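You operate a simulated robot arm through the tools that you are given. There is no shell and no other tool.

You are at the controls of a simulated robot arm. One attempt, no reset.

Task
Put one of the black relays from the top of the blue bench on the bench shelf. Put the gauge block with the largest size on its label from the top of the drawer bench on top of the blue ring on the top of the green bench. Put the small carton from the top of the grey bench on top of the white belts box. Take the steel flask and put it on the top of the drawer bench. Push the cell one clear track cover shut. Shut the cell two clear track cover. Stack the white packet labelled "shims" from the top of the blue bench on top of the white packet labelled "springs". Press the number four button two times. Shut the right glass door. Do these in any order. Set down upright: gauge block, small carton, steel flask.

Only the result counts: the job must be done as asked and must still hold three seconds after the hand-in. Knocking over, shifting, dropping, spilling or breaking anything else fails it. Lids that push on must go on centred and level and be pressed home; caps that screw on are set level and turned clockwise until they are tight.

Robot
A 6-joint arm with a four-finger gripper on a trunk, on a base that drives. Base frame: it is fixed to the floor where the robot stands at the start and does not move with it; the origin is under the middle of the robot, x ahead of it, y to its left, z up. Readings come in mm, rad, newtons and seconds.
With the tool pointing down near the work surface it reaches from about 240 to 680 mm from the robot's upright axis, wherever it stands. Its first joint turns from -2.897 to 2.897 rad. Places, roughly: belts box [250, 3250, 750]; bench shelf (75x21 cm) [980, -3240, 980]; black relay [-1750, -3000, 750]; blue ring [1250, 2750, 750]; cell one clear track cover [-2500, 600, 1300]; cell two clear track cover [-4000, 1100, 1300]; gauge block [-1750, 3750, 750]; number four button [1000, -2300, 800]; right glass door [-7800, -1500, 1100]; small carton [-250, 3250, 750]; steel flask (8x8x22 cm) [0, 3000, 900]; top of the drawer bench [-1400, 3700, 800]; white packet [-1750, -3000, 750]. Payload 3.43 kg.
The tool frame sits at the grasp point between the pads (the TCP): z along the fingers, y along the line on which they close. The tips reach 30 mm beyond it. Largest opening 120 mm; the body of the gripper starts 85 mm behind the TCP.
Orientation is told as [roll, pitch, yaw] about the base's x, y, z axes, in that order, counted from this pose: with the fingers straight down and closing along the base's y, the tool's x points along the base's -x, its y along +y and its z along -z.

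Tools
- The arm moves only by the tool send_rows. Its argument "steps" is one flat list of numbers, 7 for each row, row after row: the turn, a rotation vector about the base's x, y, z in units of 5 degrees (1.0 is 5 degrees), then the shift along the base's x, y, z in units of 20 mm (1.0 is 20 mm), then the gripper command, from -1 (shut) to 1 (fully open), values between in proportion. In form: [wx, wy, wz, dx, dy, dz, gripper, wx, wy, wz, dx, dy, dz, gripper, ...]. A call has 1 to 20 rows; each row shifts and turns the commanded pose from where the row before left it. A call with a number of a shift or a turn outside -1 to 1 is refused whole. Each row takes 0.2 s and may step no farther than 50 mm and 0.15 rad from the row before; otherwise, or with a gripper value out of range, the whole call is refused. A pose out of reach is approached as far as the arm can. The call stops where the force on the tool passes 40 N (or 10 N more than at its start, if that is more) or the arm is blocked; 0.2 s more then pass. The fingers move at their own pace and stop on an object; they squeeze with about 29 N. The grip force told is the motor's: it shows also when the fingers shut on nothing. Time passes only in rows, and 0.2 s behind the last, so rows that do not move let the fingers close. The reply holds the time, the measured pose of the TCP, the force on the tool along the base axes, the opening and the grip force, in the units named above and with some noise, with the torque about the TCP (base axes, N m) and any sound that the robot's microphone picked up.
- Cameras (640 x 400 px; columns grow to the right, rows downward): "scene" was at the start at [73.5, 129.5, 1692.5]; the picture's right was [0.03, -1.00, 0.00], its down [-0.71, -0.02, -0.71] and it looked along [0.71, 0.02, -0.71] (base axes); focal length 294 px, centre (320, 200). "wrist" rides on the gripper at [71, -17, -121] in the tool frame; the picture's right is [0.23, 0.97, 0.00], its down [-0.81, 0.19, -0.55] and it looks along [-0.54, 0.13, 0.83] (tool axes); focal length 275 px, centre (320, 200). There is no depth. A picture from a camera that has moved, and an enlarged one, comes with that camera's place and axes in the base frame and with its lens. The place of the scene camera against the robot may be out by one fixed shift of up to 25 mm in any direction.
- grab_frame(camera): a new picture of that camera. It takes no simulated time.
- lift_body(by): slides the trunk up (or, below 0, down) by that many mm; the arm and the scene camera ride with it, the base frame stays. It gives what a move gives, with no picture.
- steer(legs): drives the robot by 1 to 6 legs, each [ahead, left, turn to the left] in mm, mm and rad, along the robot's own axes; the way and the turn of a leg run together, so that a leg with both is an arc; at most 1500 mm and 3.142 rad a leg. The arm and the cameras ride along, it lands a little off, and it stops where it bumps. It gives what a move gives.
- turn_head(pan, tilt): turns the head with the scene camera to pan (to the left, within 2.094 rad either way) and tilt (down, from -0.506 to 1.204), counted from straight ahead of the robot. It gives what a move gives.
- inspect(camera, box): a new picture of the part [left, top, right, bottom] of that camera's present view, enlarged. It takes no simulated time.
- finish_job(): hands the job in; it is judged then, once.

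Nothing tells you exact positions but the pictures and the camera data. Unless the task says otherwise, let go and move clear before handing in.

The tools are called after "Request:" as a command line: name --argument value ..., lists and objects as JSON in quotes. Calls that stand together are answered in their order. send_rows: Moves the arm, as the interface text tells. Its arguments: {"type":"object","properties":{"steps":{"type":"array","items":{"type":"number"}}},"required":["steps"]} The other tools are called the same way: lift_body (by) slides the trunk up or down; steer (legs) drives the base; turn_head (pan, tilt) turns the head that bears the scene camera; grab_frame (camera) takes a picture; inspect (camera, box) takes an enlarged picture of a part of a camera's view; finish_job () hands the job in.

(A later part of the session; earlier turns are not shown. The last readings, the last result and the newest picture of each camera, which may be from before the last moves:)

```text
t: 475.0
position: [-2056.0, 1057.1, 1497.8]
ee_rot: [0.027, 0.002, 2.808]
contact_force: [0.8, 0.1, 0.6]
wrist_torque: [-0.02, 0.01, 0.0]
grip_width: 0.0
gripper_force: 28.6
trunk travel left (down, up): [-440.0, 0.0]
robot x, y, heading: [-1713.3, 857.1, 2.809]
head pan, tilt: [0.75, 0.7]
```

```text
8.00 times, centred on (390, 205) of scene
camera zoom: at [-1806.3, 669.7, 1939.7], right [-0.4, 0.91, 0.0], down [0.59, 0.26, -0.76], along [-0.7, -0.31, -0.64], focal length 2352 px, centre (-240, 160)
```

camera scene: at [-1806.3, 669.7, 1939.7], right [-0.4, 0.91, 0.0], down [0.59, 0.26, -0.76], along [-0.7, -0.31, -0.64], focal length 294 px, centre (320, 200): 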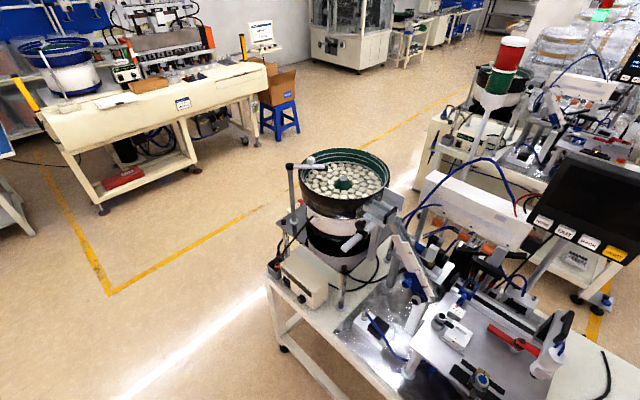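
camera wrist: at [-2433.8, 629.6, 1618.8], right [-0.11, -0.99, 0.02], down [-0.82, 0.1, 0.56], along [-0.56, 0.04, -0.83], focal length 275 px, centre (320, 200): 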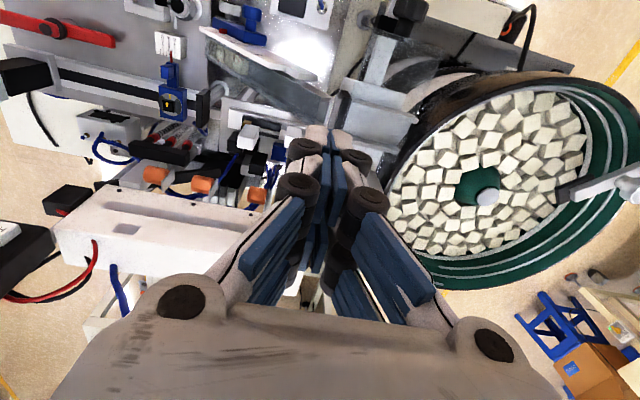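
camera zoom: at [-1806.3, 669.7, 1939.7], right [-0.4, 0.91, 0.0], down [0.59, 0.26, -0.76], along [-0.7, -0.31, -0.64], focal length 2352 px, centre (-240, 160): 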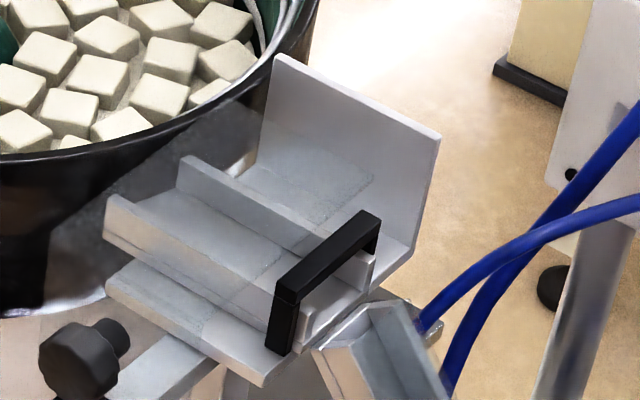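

Now I can make out the clear sheet: roughly horizontal, ~35 mm above the track. I'll zoom further to see its edges.

Request:
inspect --camera "scene" --box '[360, 180, 400, 210]'

Request:
inspect --camera "scene" --box '[360, 200, 400, 230]'

Request:
inspect --camera "scene" --box '[470, 60, 570, 140]'

```text
13.33 times, centred on (380, 195) of scene
camera zoom: at [-1806.3, 669.7, 1939.7], right [-0.4, 0.91, 0.0], down [0.59, 0.26, -0.76], along [-0.7, -0.31, -0.64], focal length 3919 px, centre (-480, 267)
```

zoom: 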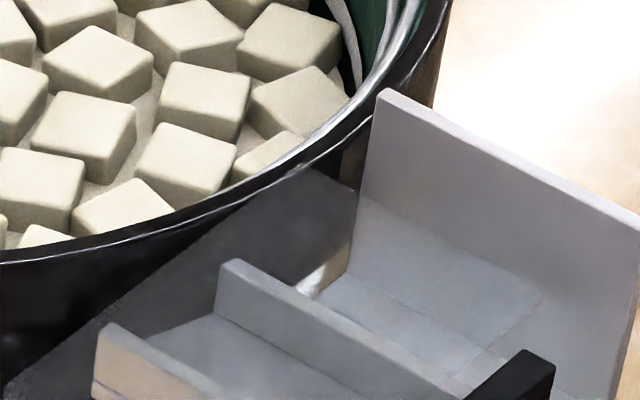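

```text
13.33 times, centred on (380, 215) of scene
camera zoom: at [-1806.3, 669.7, 1939.7], right [-0.4, 0.91, 0.0], down [0.59, 0.26, -0.76], along [-0.7, -0.31, -0.64], focal length 3919 px, centre (-480, 0)
```

zoom: 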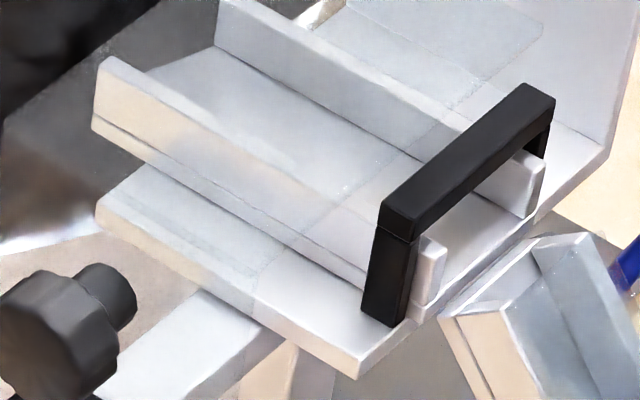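

```text
5.00 times, centred on (520, 100) of scene
camera zoom: at [-1806.3, 669.7, 1939.7], right [-0.4, 0.91, 0.0], down [0.59, 0.26, -0.76], along [-0.7, -0.31, -0.64], focal length 1470 px, centre (-680, 700)
```

zoom: 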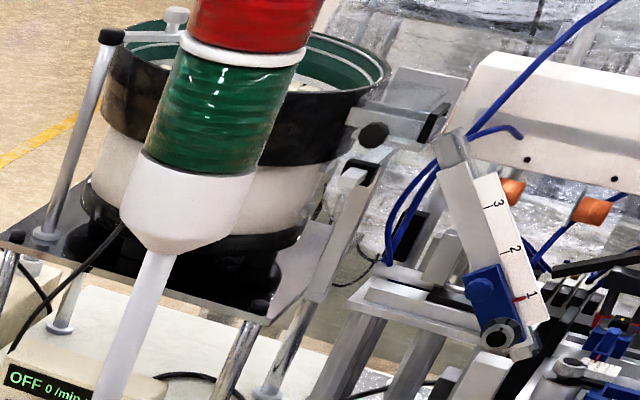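

Request:
inspect --camera "scene" --box '[350, 205, 410, 250]'

Request:
inspect --camera "scene" --box '[355, 225, 395, 255]'

```text
8.89 times, centred on (380, 228) of scene
camera zoom: at [-1806.3, 669.7, 1939.7], right [-0.4, 0.91, 0.0], down [0.59, 0.26, -0.76], along [-0.7, -0.31, -0.64], focal length 2613 px, centre (-213, -44)
```

zoom: 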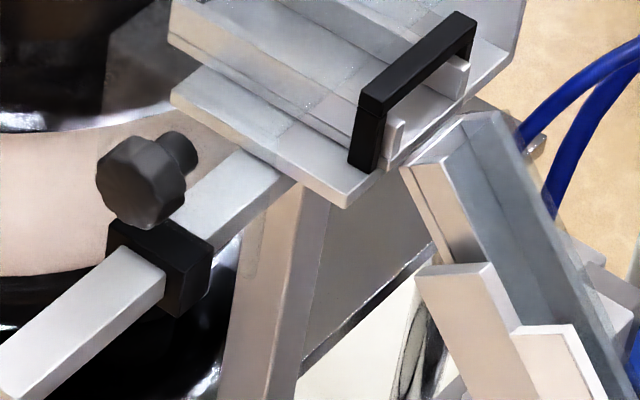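

```text
13.33 times, centred on (375, 240) of scene
camera zoom: at [-1806.3, 669.7, 1939.7], right [-0.4, 0.91, 0.0], down [0.59, 0.26, -0.76], along [-0.7, -0.31, -0.64], focal length 3919 px, centre (-413, -333)
```

zoom: 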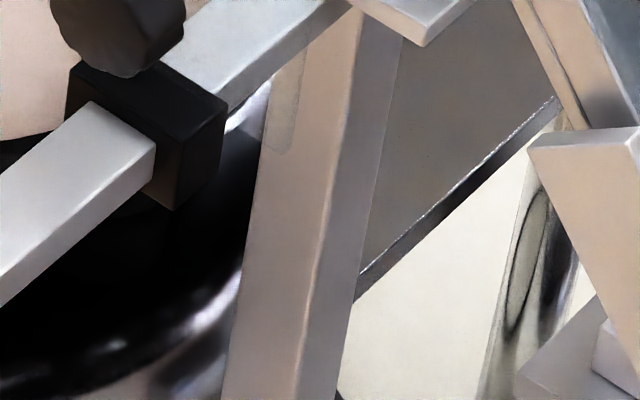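

Request:
inspect --camera "scene" --box '[530, 80, 570, 110]'

Request:
inspect --camera "scene" --box '[510, 75, 570, 120]'

```text
13.33 times, centred on (550, 95) of scene
camera zoom: at [-1806.3, 669.7, 1939.7], right [-0.4, 0.91, 0.0], down [0.59, 0.26, -0.76], along [-0.7, -0.31, -0.64], focal length 3919 px, centre (-2747, 1600)
```

zoom: 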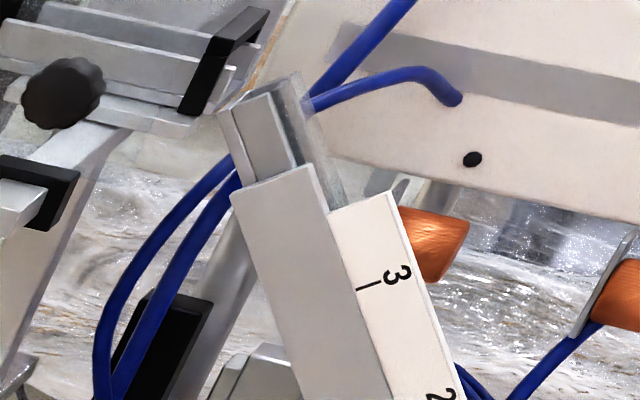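

```text
8.89 times, centred on (540, 98) of scene
camera zoom: at [-1806.3, 669.7, 1939.7], right [-0.4, 0.91, 0.0], down [0.59, 0.26, -0.76], along [-0.7, -0.31, -0.64], focal length 2613 px, centre (-1636, 1111)
```

zoom: 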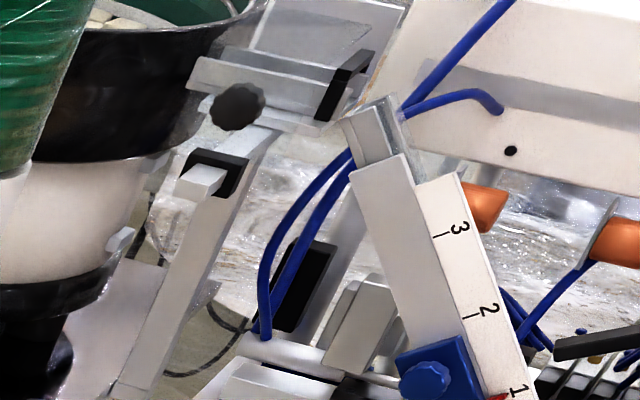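

I'll return in front of the track and take a closer wrist-camera look at that clear hood from its right side.

Request:
steer --legs '[[0, 530, 0], [150, 0, 0]]'

Request:
grab_frame --camera "wrist"

Request:
inspect --camera "wrist" --box '[280, 60, 440, 180]'

```text
t: 479.0
position: [-2369.1, 606.3, 1498.1]
ee_rot: [0.024, 0.002, 2.806]
contact_force: [-0.4, 0.4, -0.6]
wrist_torque: [0.02, -0.01, 0.02]
grip_width: 0.0
gripper_force: 28.8
trunk travel left (down, up): [-440.0, 0.0]
robot x, y, heading: [-2026.5, 402.7, 2.809]
head pan, tilt: [0.75, 0.7]
```

```text
taken
camera wrist: at [-2297.2, 601.1, 1618.8], right [-0.1, -0.99, 0.03], down [-0.83, 0.1, 0.56], along [-0.56, 0.04, -0.83], focal length 275 px, centre (320, 200)
```

wrist: 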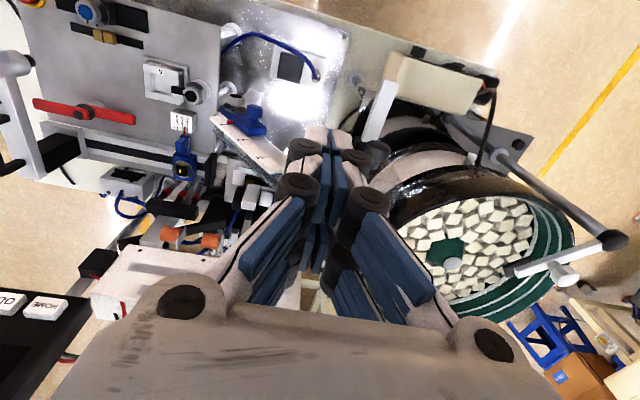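

```text
3.33 times, centred on (360, 120) of wrist
camera zoom: at [-2297.2, 601.1, 1618.8], right [-0.1, -0.99, 0.03], down [-0.83, 0.1, 0.56], along [-0.56, 0.04, -0.83], focal length 918 px, centre (187, 467)
```

zoom: 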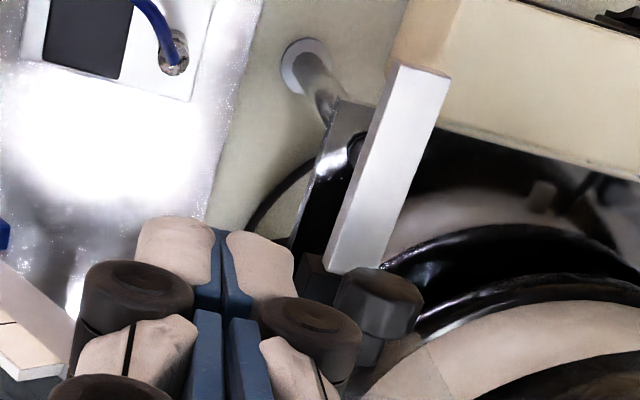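

Request:
send_rows --steps '[0, 0, 0, -0.93, 0.33, 0, -1, 0, 0, 0, -0.93, 0.33, 0, -1, 0, 0, 0, -0.93, 0.33, 0, -1]'

Request:
inspect --camera "wrist" --box '[320, 40, 480, 160]'

Request:
send_rows --steps '[0, 0, 0, -0.93, 0.33, 0, -1, 0, 0, 0, -0.93, 0.33, 0, -1]'

Request:
inspect --camera "wrist" --box '[320, 20, 480, 140]'

```text
t: 479.8
position: [-2426.8, 626.1, 1498.4]
ee_rot: [0.025, 0.002, 2.806]
contact_force: [0.7, -0.1, 0.9]
wrist_torque: [-0.03, -0.04, 0.02]
grip_width: 0.0
gripper_force: 29.3
trunk travel left (down, up): [-440.0, 0.0]
robot x, y, heading: [-2025.9, 406.1, 2.814]
head pan, tilt: [0.75, 0.7]
```

```text
3.33 times, centred on (400, 100) of wrist
camera zoom: at [-2353.4, 621.6, 1619.0], right [-0.1, -0.99, 0.03], down [-0.83, 0.1, 0.56], along [-0.55, 0.04, -0.83], focal length 918 px, centre (53, 533)
```

zoom: 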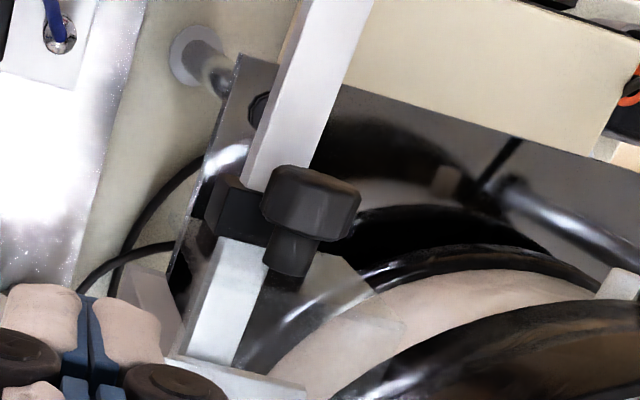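

```text
t: 480.4
position: [-2464.5, 640.7, 1498.9]
ee_rot: [0.027, 0.003, 2.807]
contact_force: [0.7, 0.6, -0.2]
wrist_torque: [0.03, -0.03, 0.0]
grip_width: 0.2
gripper_force: 28.7
trunk travel left (down, up): [-440.0, 0.0]
robot x, y, heading: [-2026.5, 404.7, 2.81]
head pan, tilt: [0.75, 0.7]
```

```text
3.33 times, centred on (400, 80) of wrist
camera zoom: at [-2391.3, 634.7, 1618.9], right [-0.1, -0.99, 0.03], down [-0.83, 0.1, 0.56], along [-0.55, 0.04, -0.83], focal length 918 px, centre (53, 600)
```

zoom: 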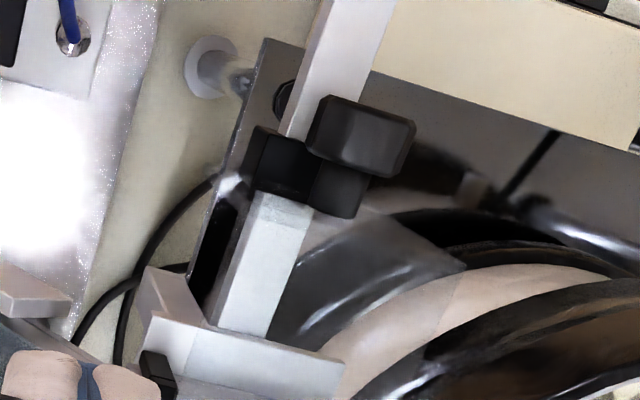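

Triangulated the sheet's front-left corner at u≈-2493, n≈-402, z≈1337; it's a horizontal clear sheet protruding toward the robot, so likely it must be pushed back. I'll position the closed fingers in front of its front edge.

Request:
send_rows --steps '[0.289, -0.076, 0, 0.446, -0.96, 0, -1, 0, 0, 0, 0.446, -0.96, 0, -1, 0, 0, 0, 0.446, -0.96, 0, -1, 0, 0, 0, 0.446, -0.96, 0, -1, 0, 0, 0, 0.446, -0.96, 0, -1, 0, 0, 0, 0.446, -0.96, 0, -1]'

Request:
turn_head --pan 0.1 --tilt 0.8

Request:
grab_frame --camera "scene"

Request:
grab_frame --camera "wrist"

```text
t: 481.8
position: [-2409.9, 523.6, 1499.1]
ee_rot: [-0.001, 0.0, 2.808]
contact_force: [0.6, -0.6, -0.2]
wrist_torque: [0.04, -0.02, 0.01]
grip_width: 0.1
gripper_force: 28.7
trunk travel left (down, up): [-440.0, 0.0]
robot x, y, heading: [-2028.0, 406.4, 2.806]
head pan, tilt: [0.75, 0.7]
```

```text
t: 482.8
position: [-2410.1, 524.5, 1498.0]
ee_rot: [0.0, 0.001, 2.806]
contact_force: [-0.6, -0.1, -0.2]
wrist_torque: [0.01, 0.01, 0.0]
grip_width: 0.2
gripper_force: 29.4
trunk travel left (down, up): [-440.0, 0.0]
robot x, y, heading: [-2027.1, 408.2, 2.804]
head pan, tilt: [0.099, 0.799]
```

```text
taken
camera scene: at [-2120.7, 272.5, 1931.5], right [0.23, 0.97, 0.0], down [0.7, -0.17, -0.7], along [-0.68, 0.16, -0.72], focal length 294 px, centre (320, 200)
```

scene: 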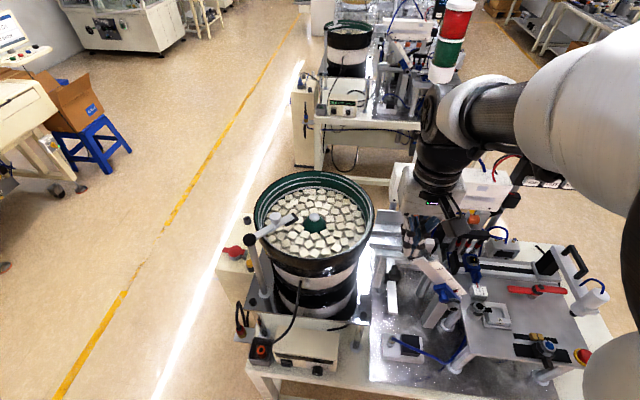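

```text
taken
camera wrist: at [-2337.7, 516.3, 1619.1], right [-0.1, -0.99, 0.0], down [-0.83, 0.09, 0.55], along [-0.55, 0.06, -0.83], focal length 275 px, centre (320, 200)
```

wrist: 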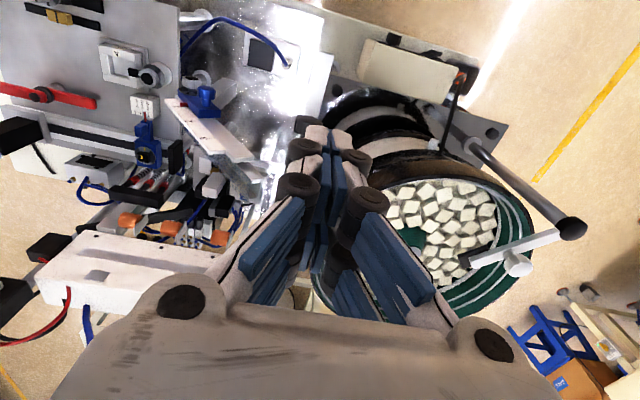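

Request:
inspect --camera "scene" --box '[350, 190, 430, 250]'

Request:
inspect --camera "scene" --box '[360, 200, 410, 240]'

```text
6.67 times, centred on (390, 220) of scene
camera zoom: at [-2120.7, 272.5, 1931.5], right [0.23, 0.97, 0.0], down [0.7, -0.17, -0.7], along [-0.68, 0.16, -0.72], focal length 1960 px, centre (-147, 67)
```

zoom: 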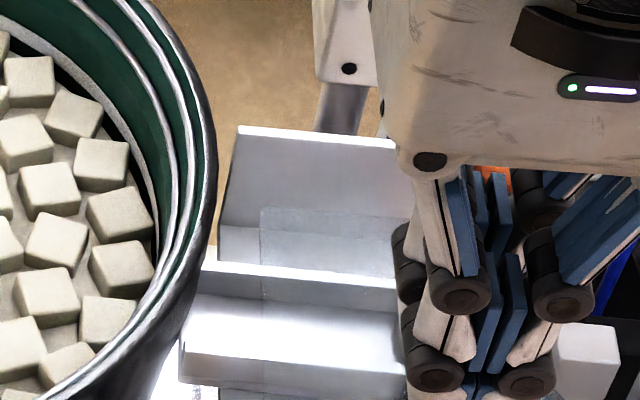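

```text
10.00 times, centred on (385, 220) of scene
camera zoom: at [-2120.7, 272.5, 1931.5], right [0.23, 0.97, 0.0], down [0.7, -0.17, -0.7], along [-0.68, 0.16, -0.72], focal length 2939 px, centre (-330, 0)
```

zoom: 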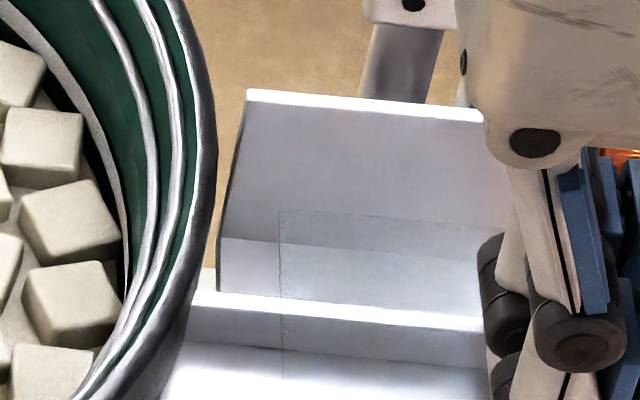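

Request:
send_rows --steps '[0, 0, 0, 0, 0, -1, -1, 0, 0, 0, 0, 0, -1, -1, 0, 0, 0, 0, 0, -1, -1, 0, 0, 0, 0, 0, -1, -1, 0, 0, 0, 0, 0, -1, -1]'

Request:
grab_frame --camera "wrist"

Request:
inspect --camera "wrist" --box '[250, 40, 410, 160]'

```text
t: 484.0
position: [-2409.5, 525.5, 1396.5]
ee_rot: [0.001, 0.001, 2.807]
contact_force: [0.2, 0.1, -1.0]
wrist_torque: [-0.02, -0.04, -0.01]
grip_width: 0.1
gripper_force: 29.2
trunk travel left (down, up): [-440.0, 0.0]
robot x, y, heading: [-2027.0, 406.6, 2.805]
head pan, tilt: [0.099, 0.799]
```

```text
taken
camera wrist: at [-2337.8, 516.4, 1518.5], right [-0.1, -0.99, 0.0], down [-0.83, 0.09, 0.55], along [-0.55, 0.06, -0.83], focal length 275 px, centre (320, 200)
```

wrist: 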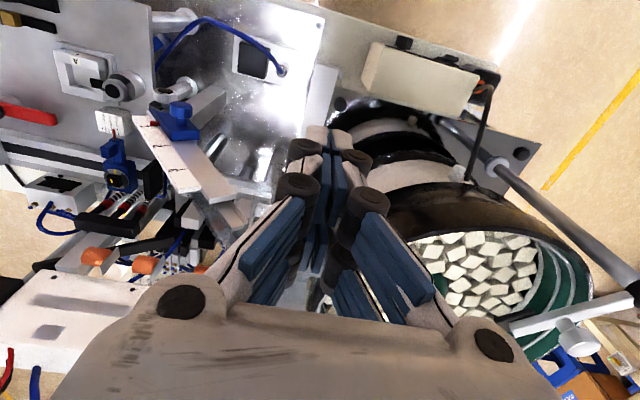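

```text
3.33 times, centred on (330, 100) of wrist
camera zoom: at [-2337.8, 516.4, 1518.5], right [-0.1, -0.99, 0.0], down [-0.83, 0.09, 0.55], along [-0.55, 0.06, -0.83], focal length 918 px, centre (287, 533)
```

zoom: 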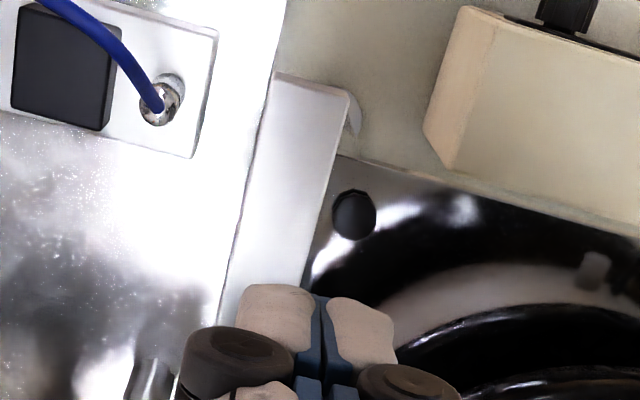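

Request:
send_rows --steps '[0, 0, 0, 0, 0, -1, -1, 0, 0, 0, 0, 0, -1, -1]'

Request:
send_rows --steps '[0, 0, 0, -0.467, 0.1785, 0, -1, 0, 0, 0, -0.467, 0.1785, 0, -1]'

Request:
send_rows --steps '[0, 0, 0, -0.234, 0.089, 0, -1]'

Request:
send_rows --steps '[0, 0, 0, -0.234, 0.089, 0, -1]'

```text
t: 484.6
position: [-2410.4, 524.6, 1358.1]
ee_rot: [-0.002, 0.0, 2.804]
contact_force: [0.3, 0.2, 0.1]
wrist_torque: [0.02, 0.0, -0.01]
grip_width: 0.0
gripper_force: 29.7
trunk travel left (down, up): [-440.0, 0.0]
robot x, y, heading: [-2028.6, 407.6, 2.81]
head pan, tilt: [0.099, 0.799]
```

```text
t: 485.2
position: [-2428.8, 532.8, 1357.7]
ee_rot: [-0.001, -0.002, 2.806]
contact_force: [1.0, 0.8, -0.3]
wrist_torque: [-0.01, -0.02, -0.01]
grip_width: 0.0
gripper_force: 29.0
trunk travel left (down, up): [-440.0, 0.0]
robot x, y, heading: [-2028.9, 406.0, 2.81]
head pan, tilt: [0.099, 0.799]
```

```text
t: 485.6
position: [-2434.7, 534.5, 1357.7]
ee_rot: [0.0, 0.0, 2.807]
contact_force: [-0.5, 0.9, 0.0]
wrist_torque: [0.0, -0.01, 0.03]
grip_width: 0.2
gripper_force: 28.8
trunk travel left (down, up): [-440.0, 0.0]
robot x, y, heading: [-2028.1, 404.3, 2.812]
head pan, tilt: [0.099, 0.799]
```

```text
t: 486.0
position: [-2438.1, 535.6, 1358.3]
ee_rot: [-0.001, 0.002, 2.807]
contact_force: [-0.1, -0.9, -0.7]
wrist_torque: [-0.02, -0.04, -0.01]
grip_width: 0.0
gripper_force: 29.2
trunk travel left (down, up): [-440.0, 0.0]
robot x, y, heading: [-2029.9, 408.8, 2.808]
head pan, tilt: [0.099, 0.799]
```

Request:
send_rows --steps '[0, 0, 0, -0.234, 0.089, 0, -1]'

Request:
send_rows --steps '[0, 0, 0, -0.234, 0.089, 0, -1]'

Request:
send_rows --steps '[0, 0, 0, -0.234, 0.089, 0, -1]'

Request:
send_rows --steps '[0, 0, 0, -0.234, 0.089, 0, -1]'

Request:
inspect --camera "scene" --box '[360, 200, 410, 240]'

```text
t: 486.4
position: [-2441.7, 537.4, 1358.4]
ee_rot: [-0.002, 0.0, 2.807]
contact_force: [2.3, -0.1, 0.4]
wrist_torque: [-0.02, -0.02, -0.03]
grip_width: 0.0
gripper_force: 29.3
trunk travel left (down, up): [-440.0, 0.0]
robot x, y, heading: [-2028.3, 406.9, 2.807]
head pan, tilt: [0.099, 0.799]
```

```text
t: 486.8
position: [-2448.0, 539.6, 1357.8]
ee_rot: [0.0, -0.003, 2.807]
contact_force: [0.9, -0.8, 0.5]
wrist_torque: [-0.01, -0.01, -0.03]
grip_width: 0.0
gripper_force: 28.7
trunk travel left (down, up): [-440.0, 0.0]
robot x, y, heading: [-2027.1, 403.4, 2.814]
head pan, tilt: [0.099, 0.799]
```

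```text
t: 487.2
position: [-2452.9, 540.5, 1356.7]
ee_rot: [0.0, -0.001, 2.806]
contact_force: [1.4, -0.2, 1.2]
wrist_torque: [0.02, -0.03, -0.02]
grip_width: 0.0
gripper_force: 29.0
trunk travel left (down, up): [-440.0, 0.0]
robot x, y, heading: [-2027.1, 407.1, 2.81]
head pan, tilt: [0.099, 0.799]
```

```text
t: 487.6
position: [-2457.3, 542.5, 1358.9]
ee_rot: [-0.001, 0.0, 2.806]
contact_force: [0.4, 0.0, 0.2]
wrist_torque: [-0.02, -0.01, -0.02]
grip_width: 0.0
gripper_force: 28.9
trunk travel left (down, up): [-440.0, 0.0]
robot x, y, heading: [-2026.3, 408.5, 2.809]
head pan, tilt: [0.099, 0.799]
```

```text
10.00 times, centred on (385, 220) of scene
camera zoom: at [-2121.0, 272.8, 1931.4], right [0.23, 0.97, 0.0], down [0.7, -0.17, -0.7], along [-0.68, 0.16, -0.72], focal length 2939 px, centre (-330, 0)
```

zoom: 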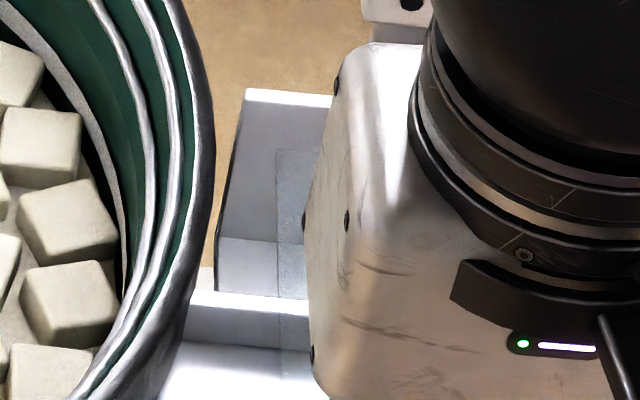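

The sheet moved with the push (its back corner shifted ~20 mm), so it slides toward the back. Continuing until it stops.

Request:
send_rows --steps '[0, 0, 0, -0.234, 0.089, 0, -1]'

Request:
send_rows --steps '[0, 0, 0, -0.234, 0.089, 0, -1]'

Request:
send_rows --steps '[0, 0, 0, -0.234, 0.089, 0, -1]'

Request:
inspect --camera "scene" --box '[360, 200, 410, 240]'

```text
t: 488.0
position: [-2462.2, 543.6, 1358.3]
ee_rot: [0.001, -0.001, 2.808]
contact_force: [0.9, -1.1, 0.8]
wrist_torque: [-0.02, -0.02, 0.01]
grip_width: 0.2
gripper_force: 29.1
trunk travel left (down, up): [-440.0, 0.0]
robot x, y, heading: [-2029.4, 402.5, 2.81]
head pan, tilt: [0.099, 0.799]
```

```text
t: 488.4
position: [-2466.1, 545.9, 1357.8]
ee_rot: [0.0, -0.001, 2.807]
contact_force: [1.6, -0.5, 0.0]
wrist_torque: [-0.01, 0.0, -0.02]
grip_width: 0.0
gripper_force: 29.4
trunk travel left (down, up): [-440.0, 0.0]
robot x, y, heading: [-2031.0, 411.1, 2.812]
head pan, tilt: [0.099, 0.799]
```

```text
t: 488.8
position: [-2471.7, 548.0, 1357.9]
ee_rot: [0.001, 0.0, 2.806]
contact_force: [0.2, -1.0, 0.0]
wrist_torque: [-0.02, -0.04, 0.02]
grip_width: 0.0
gripper_force: 28.9
trunk travel left (down, up): [-440.0, 0.0]
robot x, y, heading: [-2029.3, 403.0, 2.811]
head pan, tilt: [0.099, 0.799]
```

```text
10.00 times, centred on (385, 220) of scene
camera zoom: at [-2121.2, 272.8, 1931.4], right [0.23, 0.97, 0.0], down [0.7, -0.17, -0.7], along [-0.68, 0.16, -0.72], focal length 2939 px, centre (-330, 0)
```

zoom: 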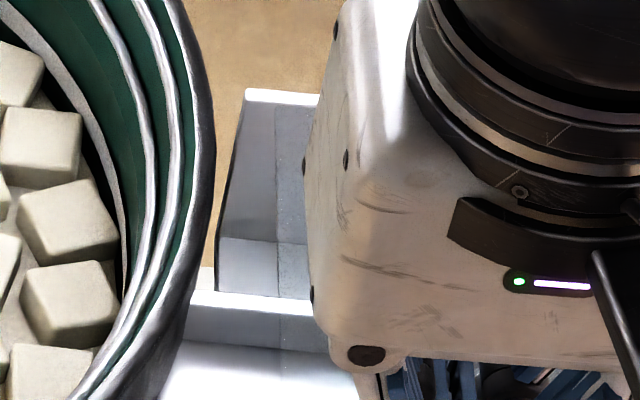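

Request:
send_rows --steps '[0, 0, 0, -0.234, 0.089, 0, -1]'

Request:
send_rows --steps '[0, 0, 0, -0.234, 0.089, 0, -1]'

Request:
inspect --camera "scene" --box '[360, 195, 410, 235]'

Request:
grab_frame --camera "wrist"

```text
t: 489.2
position: [-2475.5, 549.6, 1356.3]
ee_rot: [-0.002, 0.0, 2.806]
contact_force: [2.7, -1.4, 0.4]
wrist_torque: [-0.01, -0.04, -0.01]
grip_width: 0.2
gripper_force: 29.6
trunk travel left (down, up): [-440.0, 0.0]
robot x, y, heading: [-2027.9, 408.8, 2.809]
head pan, tilt: [0.099, 0.799]
```

```text
t: 489.6
position: [-2480.5, 551.7, 1357.6]
ee_rot: [0.001, 0.0, 2.806]
contact_force: [0.9, 0.1, 0.3]
wrist_torque: [0.01, -0.04, 0.05]
grip_width: 0.1
gripper_force: 28.8
trunk travel left (down, up): [-440.0, 0.0]
robot x, y, heading: [-2029.0, 404.2, 2.81]
head pan, tilt: [0.099, 0.799]
```

```text
10.00 times, centred on (385, 215) of scene
camera zoom: at [-2121.0, 273.0, 1931.5], right [0.23, 0.97, 0.0], down [0.7, -0.17, -0.7], along [-0.68, 0.16, -0.72], focal length 2939 px, centre (-330, 50)
```

zoom: 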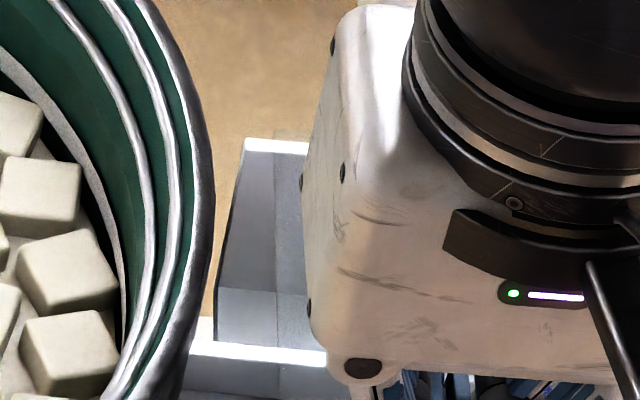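

```text
taken
camera wrist: at [-2408.5, 543.3, 1478.9], right [-0.1, -0.99, 0.0], down [-0.83, 0.09, 0.55], along [-0.55, 0.06, -0.83], focal length 275 px, centre (320, 200)
```

wrist: 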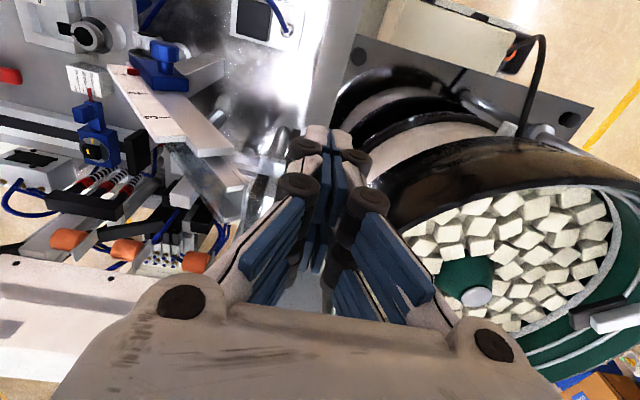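

Request:
send_rows --steps '[0, 0, 0, -0.234, 0.089, 0, -1]'

Request:
send_rows --steps '[0, 0, 0, -0.234, 0.089, 0, -1]'

Request:
send_rows --steps '[0, 0, 0, -0.234, 0.089, 0, -1]'

Request:
inspect --camera "scene" --box '[360, 195, 410, 235]'

```text
t: 490.0
position: [-2482.8, 552.8, 1358.9]
ee_rot: [-0.001, 0.0, 2.807]
contact_force: [6.2, -1.6, -0.2]
wrist_torque: [-0.05, -0.12, -0.07]
grip_width: 0.0
gripper_force: 28.7
trunk travel left (down, up): [-440.0, 0.0]
robot x, y, heading: [-2026.8, 405.8, 2.809]
head pan, tilt: [0.099, 0.799]
```

```text
t: 490.4
position: [-2483.1, 552.7, 1358.4]
ee_rot: [0.0, 0.008, 2.805]
contact_force: [21.8, -8.0, -1.8]
wrist_torque: [-0.17, -0.44, -0.19]
grip_width: 0.2
gripper_force: 29.1
trunk travel left (down, up): [-440.0, 0.0]
robot x, y, heading: [-2026.3, 406.1, 2.806]
head pan, tilt: [0.099, 0.799]
```

```text
t: 490.8
position: [-2483.8, 551.1, 1357.8]
ee_rot: [-0.001, 0.013, 2.805]
contact_force: [32.9, -11.7, -1.2]
wrist_torque: [-0.23, -0.58, -0.25]
grip_width: 6.0
gripper_force: 33.4
trunk travel left (down, up): [-440.0, 0.0]
robot x, y, heading: [-2027.1, 407.9, 2.807]
head pan, tilt: [0.099, 0.799]
```

```text
10.00 times, centred on (385, 215) of scene
camera zoom: at [-2112.4, 269.6, 1931.7], right [0.23, 0.97, 0.0], down [0.69, -0.17, -0.7], along [-0.68, 0.16, -0.71], focal length 2939 px, centre (-330, 50)
```

zoom: 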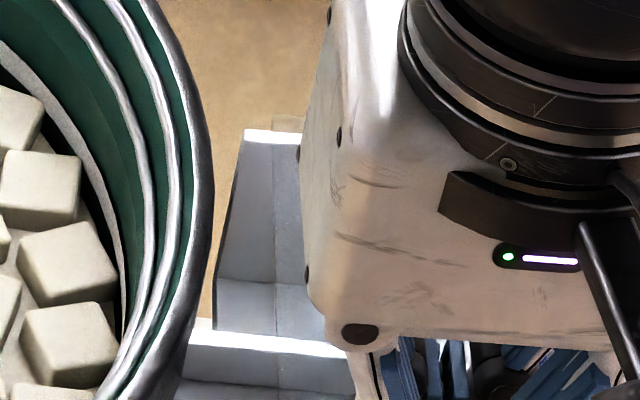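

A firm stop was reached after ~50 mm of travel — the cover is now centred over the track, so it's shut. Backing off and checking it.

Request:
send_rows --steps '[0, 0, 0, 0.6, -0.23, 0, -1, 0, 0, 0, 0.9, -0.34, 0, -1, 0, 0, 0, 0.9, -0.34, 0, -1, 0, 0, 0, 0.9, -0.34, 0.5, -1, 0, 0, 0, 0.9, -0.34, 1, -1, 0, 0, 0, 0, 0, 1, -1, 0, 0, 0, 0, 0, 1, -1, 0, 0, 0, 0, 0, 1, -1, 0, 0, 0, 0, 0, 1, -1, 0, 0, 0, 0, 0, 1, -1, 0, 0, 0, 0, 0, 1, -1]'

Request:
steer --legs '[[-150, 0, 0], [0, -530, 0]]'

Request:
turn_head --pan 0.75 --tilt 0.7

Request:
grab_frame --camera "scene"

Request:
inspect --camera "scene" --box '[360, 180, 420, 230]'

```text
t: 493.2
position: [-2410.4, 525.2, 1508.6]
ee_rot: [0.0, 0.0, 2.805]
contact_force: [1.1, -0.2, 0.2]
wrist_torque: [0.0, 0.01, 0.01]
grip_width: 0.0
gripper_force: 33.2
trunk travel left (down, up): [-440.0, 0.0]
robot x, y, heading: [-2025.9, 404.1, 2.807]
head pan, tilt: [0.099, 0.799]
```

```text
t: 497.3
position: [-2092.5, 979.2, 1507.9]
ee_rot: [0.0, 0.0, 2.803]
contact_force: [-0.4, 0.2, 0.1]
wrist_torque: [0.01, 0.0, 0.02]
grip_width: 0.1
gripper_force: 33.1
trunk travel left (down, up): [-440.0, 0.0]
robot x, y, heading: [-1711.1, 861.1, 2.801]
head pan, tilt: [0.099, 0.799]
```

```text
t: 498.3
position: [-2093.2, 980.1, 1507.6]
ee_rot: [0.0, -0.001, 2.803]
contact_force: [-0.6, 0.7, 0.5]
wrist_torque: [0.0, 0.0, 0.01]
grip_width: 0.0
gripper_force: 34.2
trunk travel left (down, up): [-440.0, 0.0]
robot x, y, heading: [-1711.6, 855.7, 2.801]
head pan, tilt: [0.75, 0.7]
```

```text
taken
camera scene: at [-1802.9, 673.8, 1939.7], right [-0.4, 0.92, 0.0], down [0.59, 0.26, -0.76], along [-0.7, -0.31, -0.64], focal length 294 px, centre (320, 200)
```

scene: 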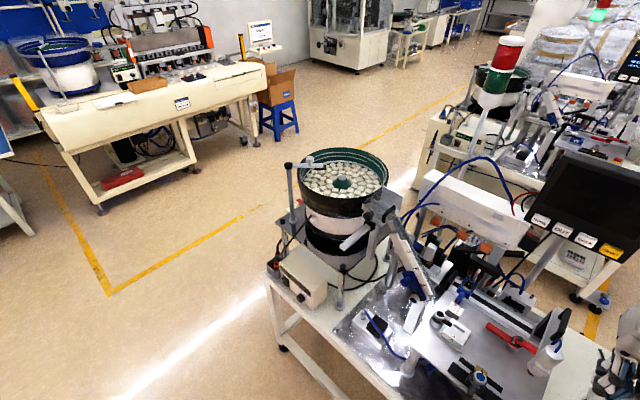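

```text
8.00 times, centred on (390, 205) of scene
camera zoom: at [-1802.9, 673.8, 1939.7], right [-0.4, 0.92, 0.0], down [0.59, 0.26, -0.76], along [-0.7, -0.31, -0.64], focal length 2352 px, centre (-240, 160)
```

zoom: 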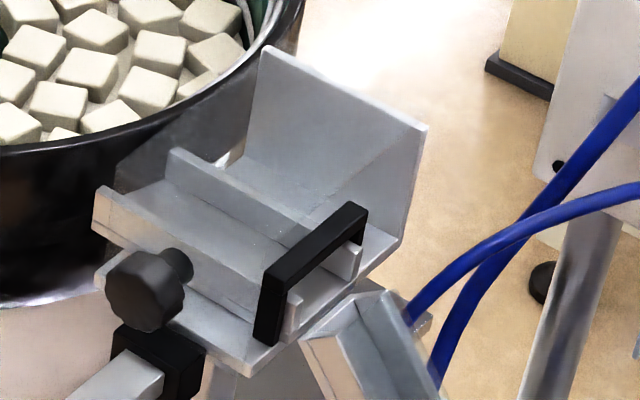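

The cover with its knob block has moved to its end stop over the track — cell one is shut. Now I'll move along the aisle to look at cell two.

Request:
steer --legs '[[0, -750, 0], [1300, 0, 0]]'

Request:
turn_head --pan 0.9 --tilt 0.5

Request:
grab_frame --camera "scene"

Request:
turn_head --pan 1.6 --tilt 0.5

Request:
grab_frame --camera "scene"

```text
t: 508.5
position: [-3068.5, 2118.6, 1507.8]
ee_rot: [-0.001, 0.0, 2.807]
contact_force: [0.9, -0.2, 0.0]
wrist_torque: [0.02, 0.0, -0.01]
grip_width: 0.1
gripper_force: 33.6
trunk travel left (down, up): [-440.0, 0.0]
robot x, y, heading: [-2684.1, 1998.9, 2.808]
head pan, tilt: [0.75, 0.7]
```

```text
t: 509.2
position: [-3067.5, 2117.5, 1507.6]
ee_rot: [0.001, 0.0, 2.807]
contact_force: [-0.1, -0.2, 0.5]
wrist_torque: [-0.02, 0.03, -0.02]
grip_width: 0.1
gripper_force: 33.6
trunk travel left (down, up): [-440.0, 0.0]
robot x, y, heading: [-2685.1, 2000.1, 2.806]
head pan, tilt: [0.901, 0.499]
```

```text
taken
camera scene: at [-2775.3, 1798.2, 1957.4], right [-0.54, 0.84, 0.0], down [0.4, 0.26, -0.88], along [-0.74, -0.47, -0.48], focal length 294 px, centre (320, 200)
```

scene: 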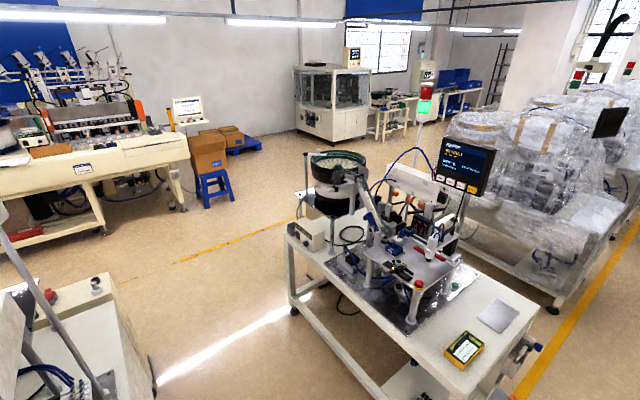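

```text
t: 510.3
position: [-3067.8, 2118.8, 1507.7]
ee_rot: [0.0, 0.002, 2.807]
contact_force: [-0.1, 0.4, -0.7]
wrist_torque: [0.0, -0.05, -0.01]
grip_width: 0.1
gripper_force: 33.5
trunk travel left (down, up): [-440.0, 0.0]
robot x, y, heading: [-2686.3, 1998.4, 2.804]
head pan, tilt: [1.6, 0.499]
```

```text
taken
camera scene: at [-2725.8, 1760.2, 1957.4], right [-0.95, 0.3, 0.0], down [0.14, 0.46, -0.88], along [-0.26, -0.84, -0.48], focal length 294 px, centre (320, 200)
```

scene: 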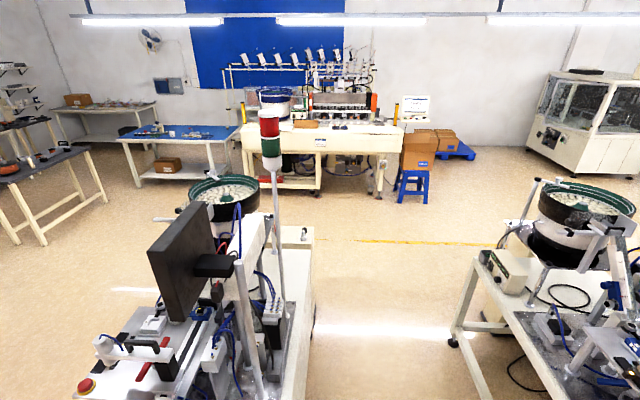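

Request:
turn_head --pan 0.9 --tilt 0.5

Request:
inspect --camera "scene" --box '[300, 140, 400, 220]'

Request:
inspect --camera "scene" --box '[340, 160, 380, 190]'

```text
t: 511.4
position: [-3067.7, 2118.3, 1508.4]
ee_rot: [0.0, 0.001, 2.807]
contact_force: [-0.1, 0.1, -0.4]
wrist_torque: [-0.02, -0.01, -0.01]
grip_width: 0.0
gripper_force: 33.1
trunk travel left (down, up): [-440.0, 0.0]
robot x, y, heading: [-2682.8, 1996.6, 2.807]
head pan, tilt: [0.901, 0.499]
```

```text
5.00 times, centred on (350, 180) of scene
camera zoom: at [-2775.1, 1798.0, 1957.4], right [-0.54, 0.84, 0.0], down [0.4, 0.26, -0.88], along [-0.74, -0.47, -0.48], focal length 1470 px, centre (170, 300)
```

zoom: 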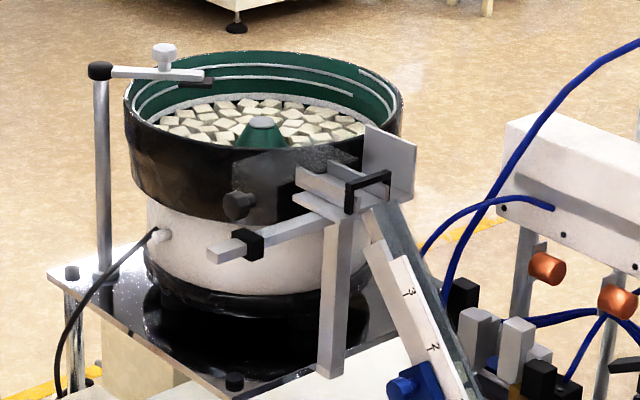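

```text
13.33 times, centred on (360, 175) of scene
camera zoom: at [-2775.1, 1798.0, 1957.4], right [-0.54, 0.84, 0.0], down [0.4, 0.26, -0.88], along [-0.74, -0.47, -0.48], focal length 3919 px, centre (-213, 533)
```

zoom: 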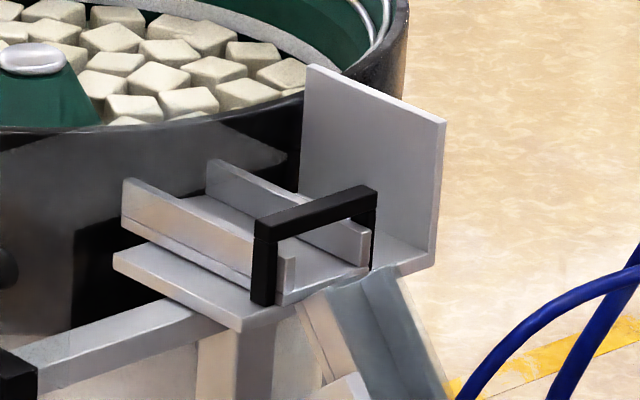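

Cell two shows the same design clearly: an L-shaped clear cover with a knob on a slide bar, pulled out toward the robot side. I'll drive into the gap in front of cell two.

Request:
steer --legs '[[250, 0, 0], [0, 600, 0]]'

Request:
turn_head --pan 0.3 --tilt 0.7

Request:
grab_frame --camera "scene"

Request:
turn_head --pan 1.7 --tilt 0.8

Request:
grab_frame --camera "scene"

```text
t: 516.2
position: [-3498.7, 1634.5, 1508.5]
ee_rot: [0.0, 0.0, 2.803]
contact_force: [-0.2, 0.4, -0.5]
wrist_torque: [-0.01, -0.03, -0.05]
grip_width: 0.1
gripper_force: 32.9
trunk travel left (down, up): [-440.0, 0.0]
robot x, y, heading: [-3116.2, 1517.4, 2.808]
head pan, tilt: [0.901, 0.499]
```

```text
t: 517.2
position: [-3498.6, 1636.3, 1506.6]
ee_rot: [0.001, -0.001, 2.805]
contact_force: [0.4, 0.1, -0.4]
wrist_torque: [-0.02, 0.01, 0.02]
grip_width: 0.2
gripper_force: 32.8
trunk travel left (down, up): [-440.0, 0.0]
robot x, y, heading: [-3116.3, 1518.1, 2.808]
head pan, tilt: [0.3, 0.7]
```

```text
taken
camera scene: at [-3215.6, 1367.0, 1939.7], right [0.04, 1.0, 0.0], down [0.64, -0.02, -0.77], along [-0.76, 0.03, -0.64], focal length 294 px, centre (320, 200)
```

scene: 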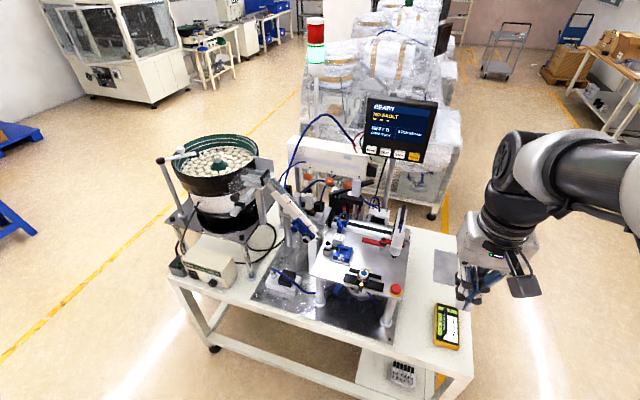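

```text
t: 518.7
position: [-3498.9, 1635.5, 1507.2]
ee_rot: [0.0, -0.002, 2.802]
contact_force: [-0.6, 0.5, -0.1]
wrist_torque: [-0.05, -0.02, 0.01]
grip_width: 0.2
gripper_force: 33.4
trunk travel left (down, up): [-440.0, 0.0]
robot x, y, heading: [-3114.6, 1517.3, 2.807]
head pan, tilt: [1.7, 0.799]
```

```text
taken
camera scene: at [-3147.6, 1285.1, 1931.5], right [-0.98, 0.21, 0.0], down [0.15, 0.7, -0.7], along [-0.14, -0.68, -0.72], focal length 294 px, centre (320, 200)
```

scene: 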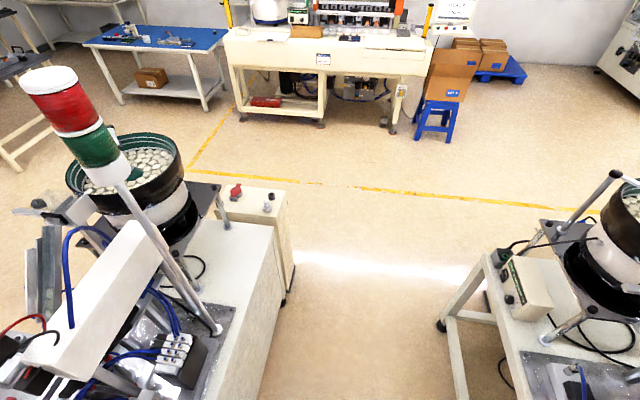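

The gap is ~900 mm wide; cell two's layout is cell one's shifted by about -1685 mm along the row. I'll move in front of its track.

Request:
steer --legs '[[0, 665, 0], [230, 0, 0]]'

Request:
turn_head --pan 0.1 --tilt 0.8

Request:
grab_frame --camera "scene"

Request:
grab_frame --camera "wrist"

```text
t: 523.7
position: [-3934.3, 1087.3, 1509.0]
ee_rot: [0.001, 0.0, 2.802]
contact_force: [0.8, -0.3, -0.5]
wrist_torque: [0.0, -0.01, 0.0]
grip_width: 0.0
gripper_force: 33.1
trunk travel left (down, up): [-440.0, 0.0]
robot x, y, heading: [-3553.1, 966.0, 2.797]
head pan, tilt: [1.7, 0.799]
```

```text
t: 525.4
position: [-3933.8, 1086.8, 1508.6]
ee_rot: [0.0, 0.0, 2.803]
contact_force: [-0.3, 0.0, 0.2]
wrist_torque: [0.02, 0.02, -0.01]
grip_width: 0.0
gripper_force: 33.3
trunk travel left (down, up): [-440.0, 0.0]
robot x, y, heading: [-3555.1, 967.7, 2.805]
head pan, tilt: [0.099, 0.799]
```

```text
taken
camera scene: at [-3644.6, 834.6, 1931.4], right [0.24, 0.97, 0.0], down [0.7, -0.17, -0.7], along [-0.68, 0.16, -0.72], focal length 294 px, centre (320, 200)
```

scene: 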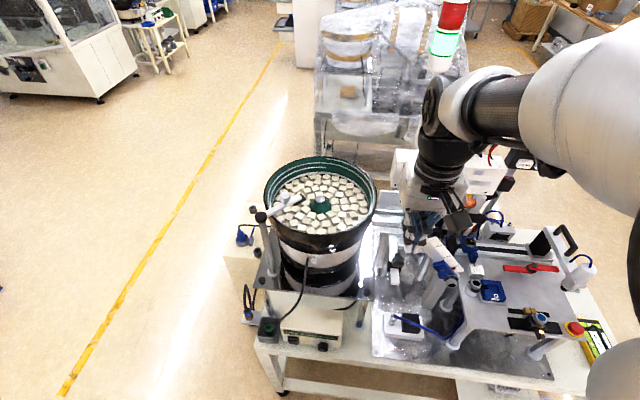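

```text
taken
camera wrist: at [-3861.7, 1079.2, 1628.8], right [-0.11, -0.99, 0.0], down [-0.83, 0.09, 0.55], along [-0.55, 0.06, -0.83], focal length 275 px, centre (320, 200)
```

wrist: 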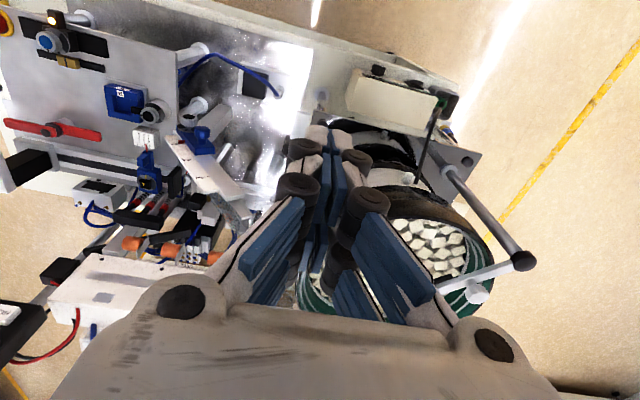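

I'll shift the wrist to the right to see the cover's front-left corner, as I did on cell one.

Request:
send_rows --steps '[0, 0, 0, 0.33, 0.86, 0, -1, 0, 0, 0, 0.33, 0.86, 0, -1, 0, 0, 0, 0.33, 0.86, 0, -1, 0, 0, 0, 0.33, 0.86, 0, -1, 0, 0, 0, 0.33, 0.86, 0, -1, 0, 0, 0, 0.33, 0.86, 0, -1]'

Request:
inspect --camera "wrist" --box '[310, 60, 470, 180]'

Request:
send_rows --steps '[0, 0, 0, -0.93, 0.33, 0, -1, 0, 0, 0, -0.93, 0.33, 0, -1, 0, 0, 0, -0.93, 0.33, 0, -1]'

Request:
inspect --camera "wrist" --box '[310, 40, 470, 160]'

```text
t: 526.8
position: [-3895.0, 1191.8, 1508.5]
ee_rot: [0.0, -0.001, 2.804]
contact_force: [0.5, -0.1, 0.7]
wrist_torque: [-0.01, -0.01, 0.02]
grip_width: 0.0
gripper_force: 33.5
trunk travel left (down, up): [-440.0, 0.0]
robot x, y, heading: [-3551.3, 966.1, 2.798]
head pan, tilt: [0.099, 0.799]
```

```text
3.33 times, centred on (390, 120) of wrist
camera zoom: at [-3822.2, 1183.9, 1629.1], right [-0.11, -0.99, 0.0], down [-0.83, 0.09, 0.55], along [-0.55, 0.06, -0.83], focal length 918 px, centre (87, 467)
```

zoom: 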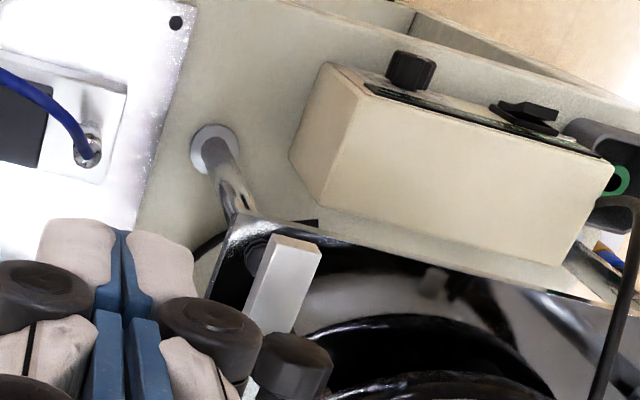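

```text
t: 527.6
position: [-3951.4, 1213.6, 1506.4]
ee_rot: [0.001, 0.002, 2.803]
contact_force: [-0.2, 0.0, -0.6]
wrist_torque: [-0.04, -0.02, 0.0]
grip_width: 0.0
gripper_force: 33.1
trunk travel left (down, up): [-440.0, 0.0]
robot x, y, heading: [-3553.7, 969.0, 2.801]
head pan, tilt: [0.099, 0.799]
```

```text
3.33 times, centred on (390, 100) of wrist
camera zoom: at [-3879.3, 1203.2, 1628.5], right [-0.11, -0.99, 0.0], down [-0.83, 0.09, 0.55], along [-0.55, 0.06, -0.83], focal length 918 px, centre (87, 533)
```

zoom: 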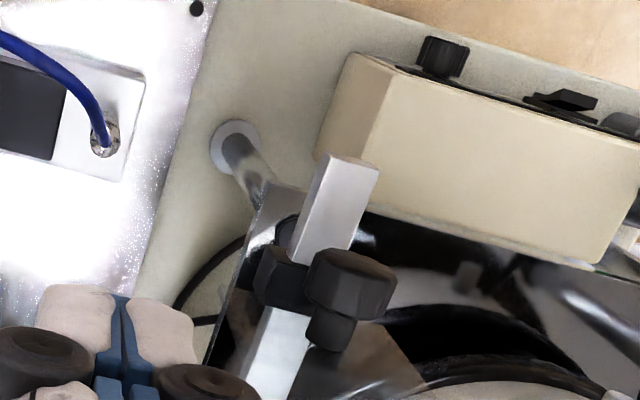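

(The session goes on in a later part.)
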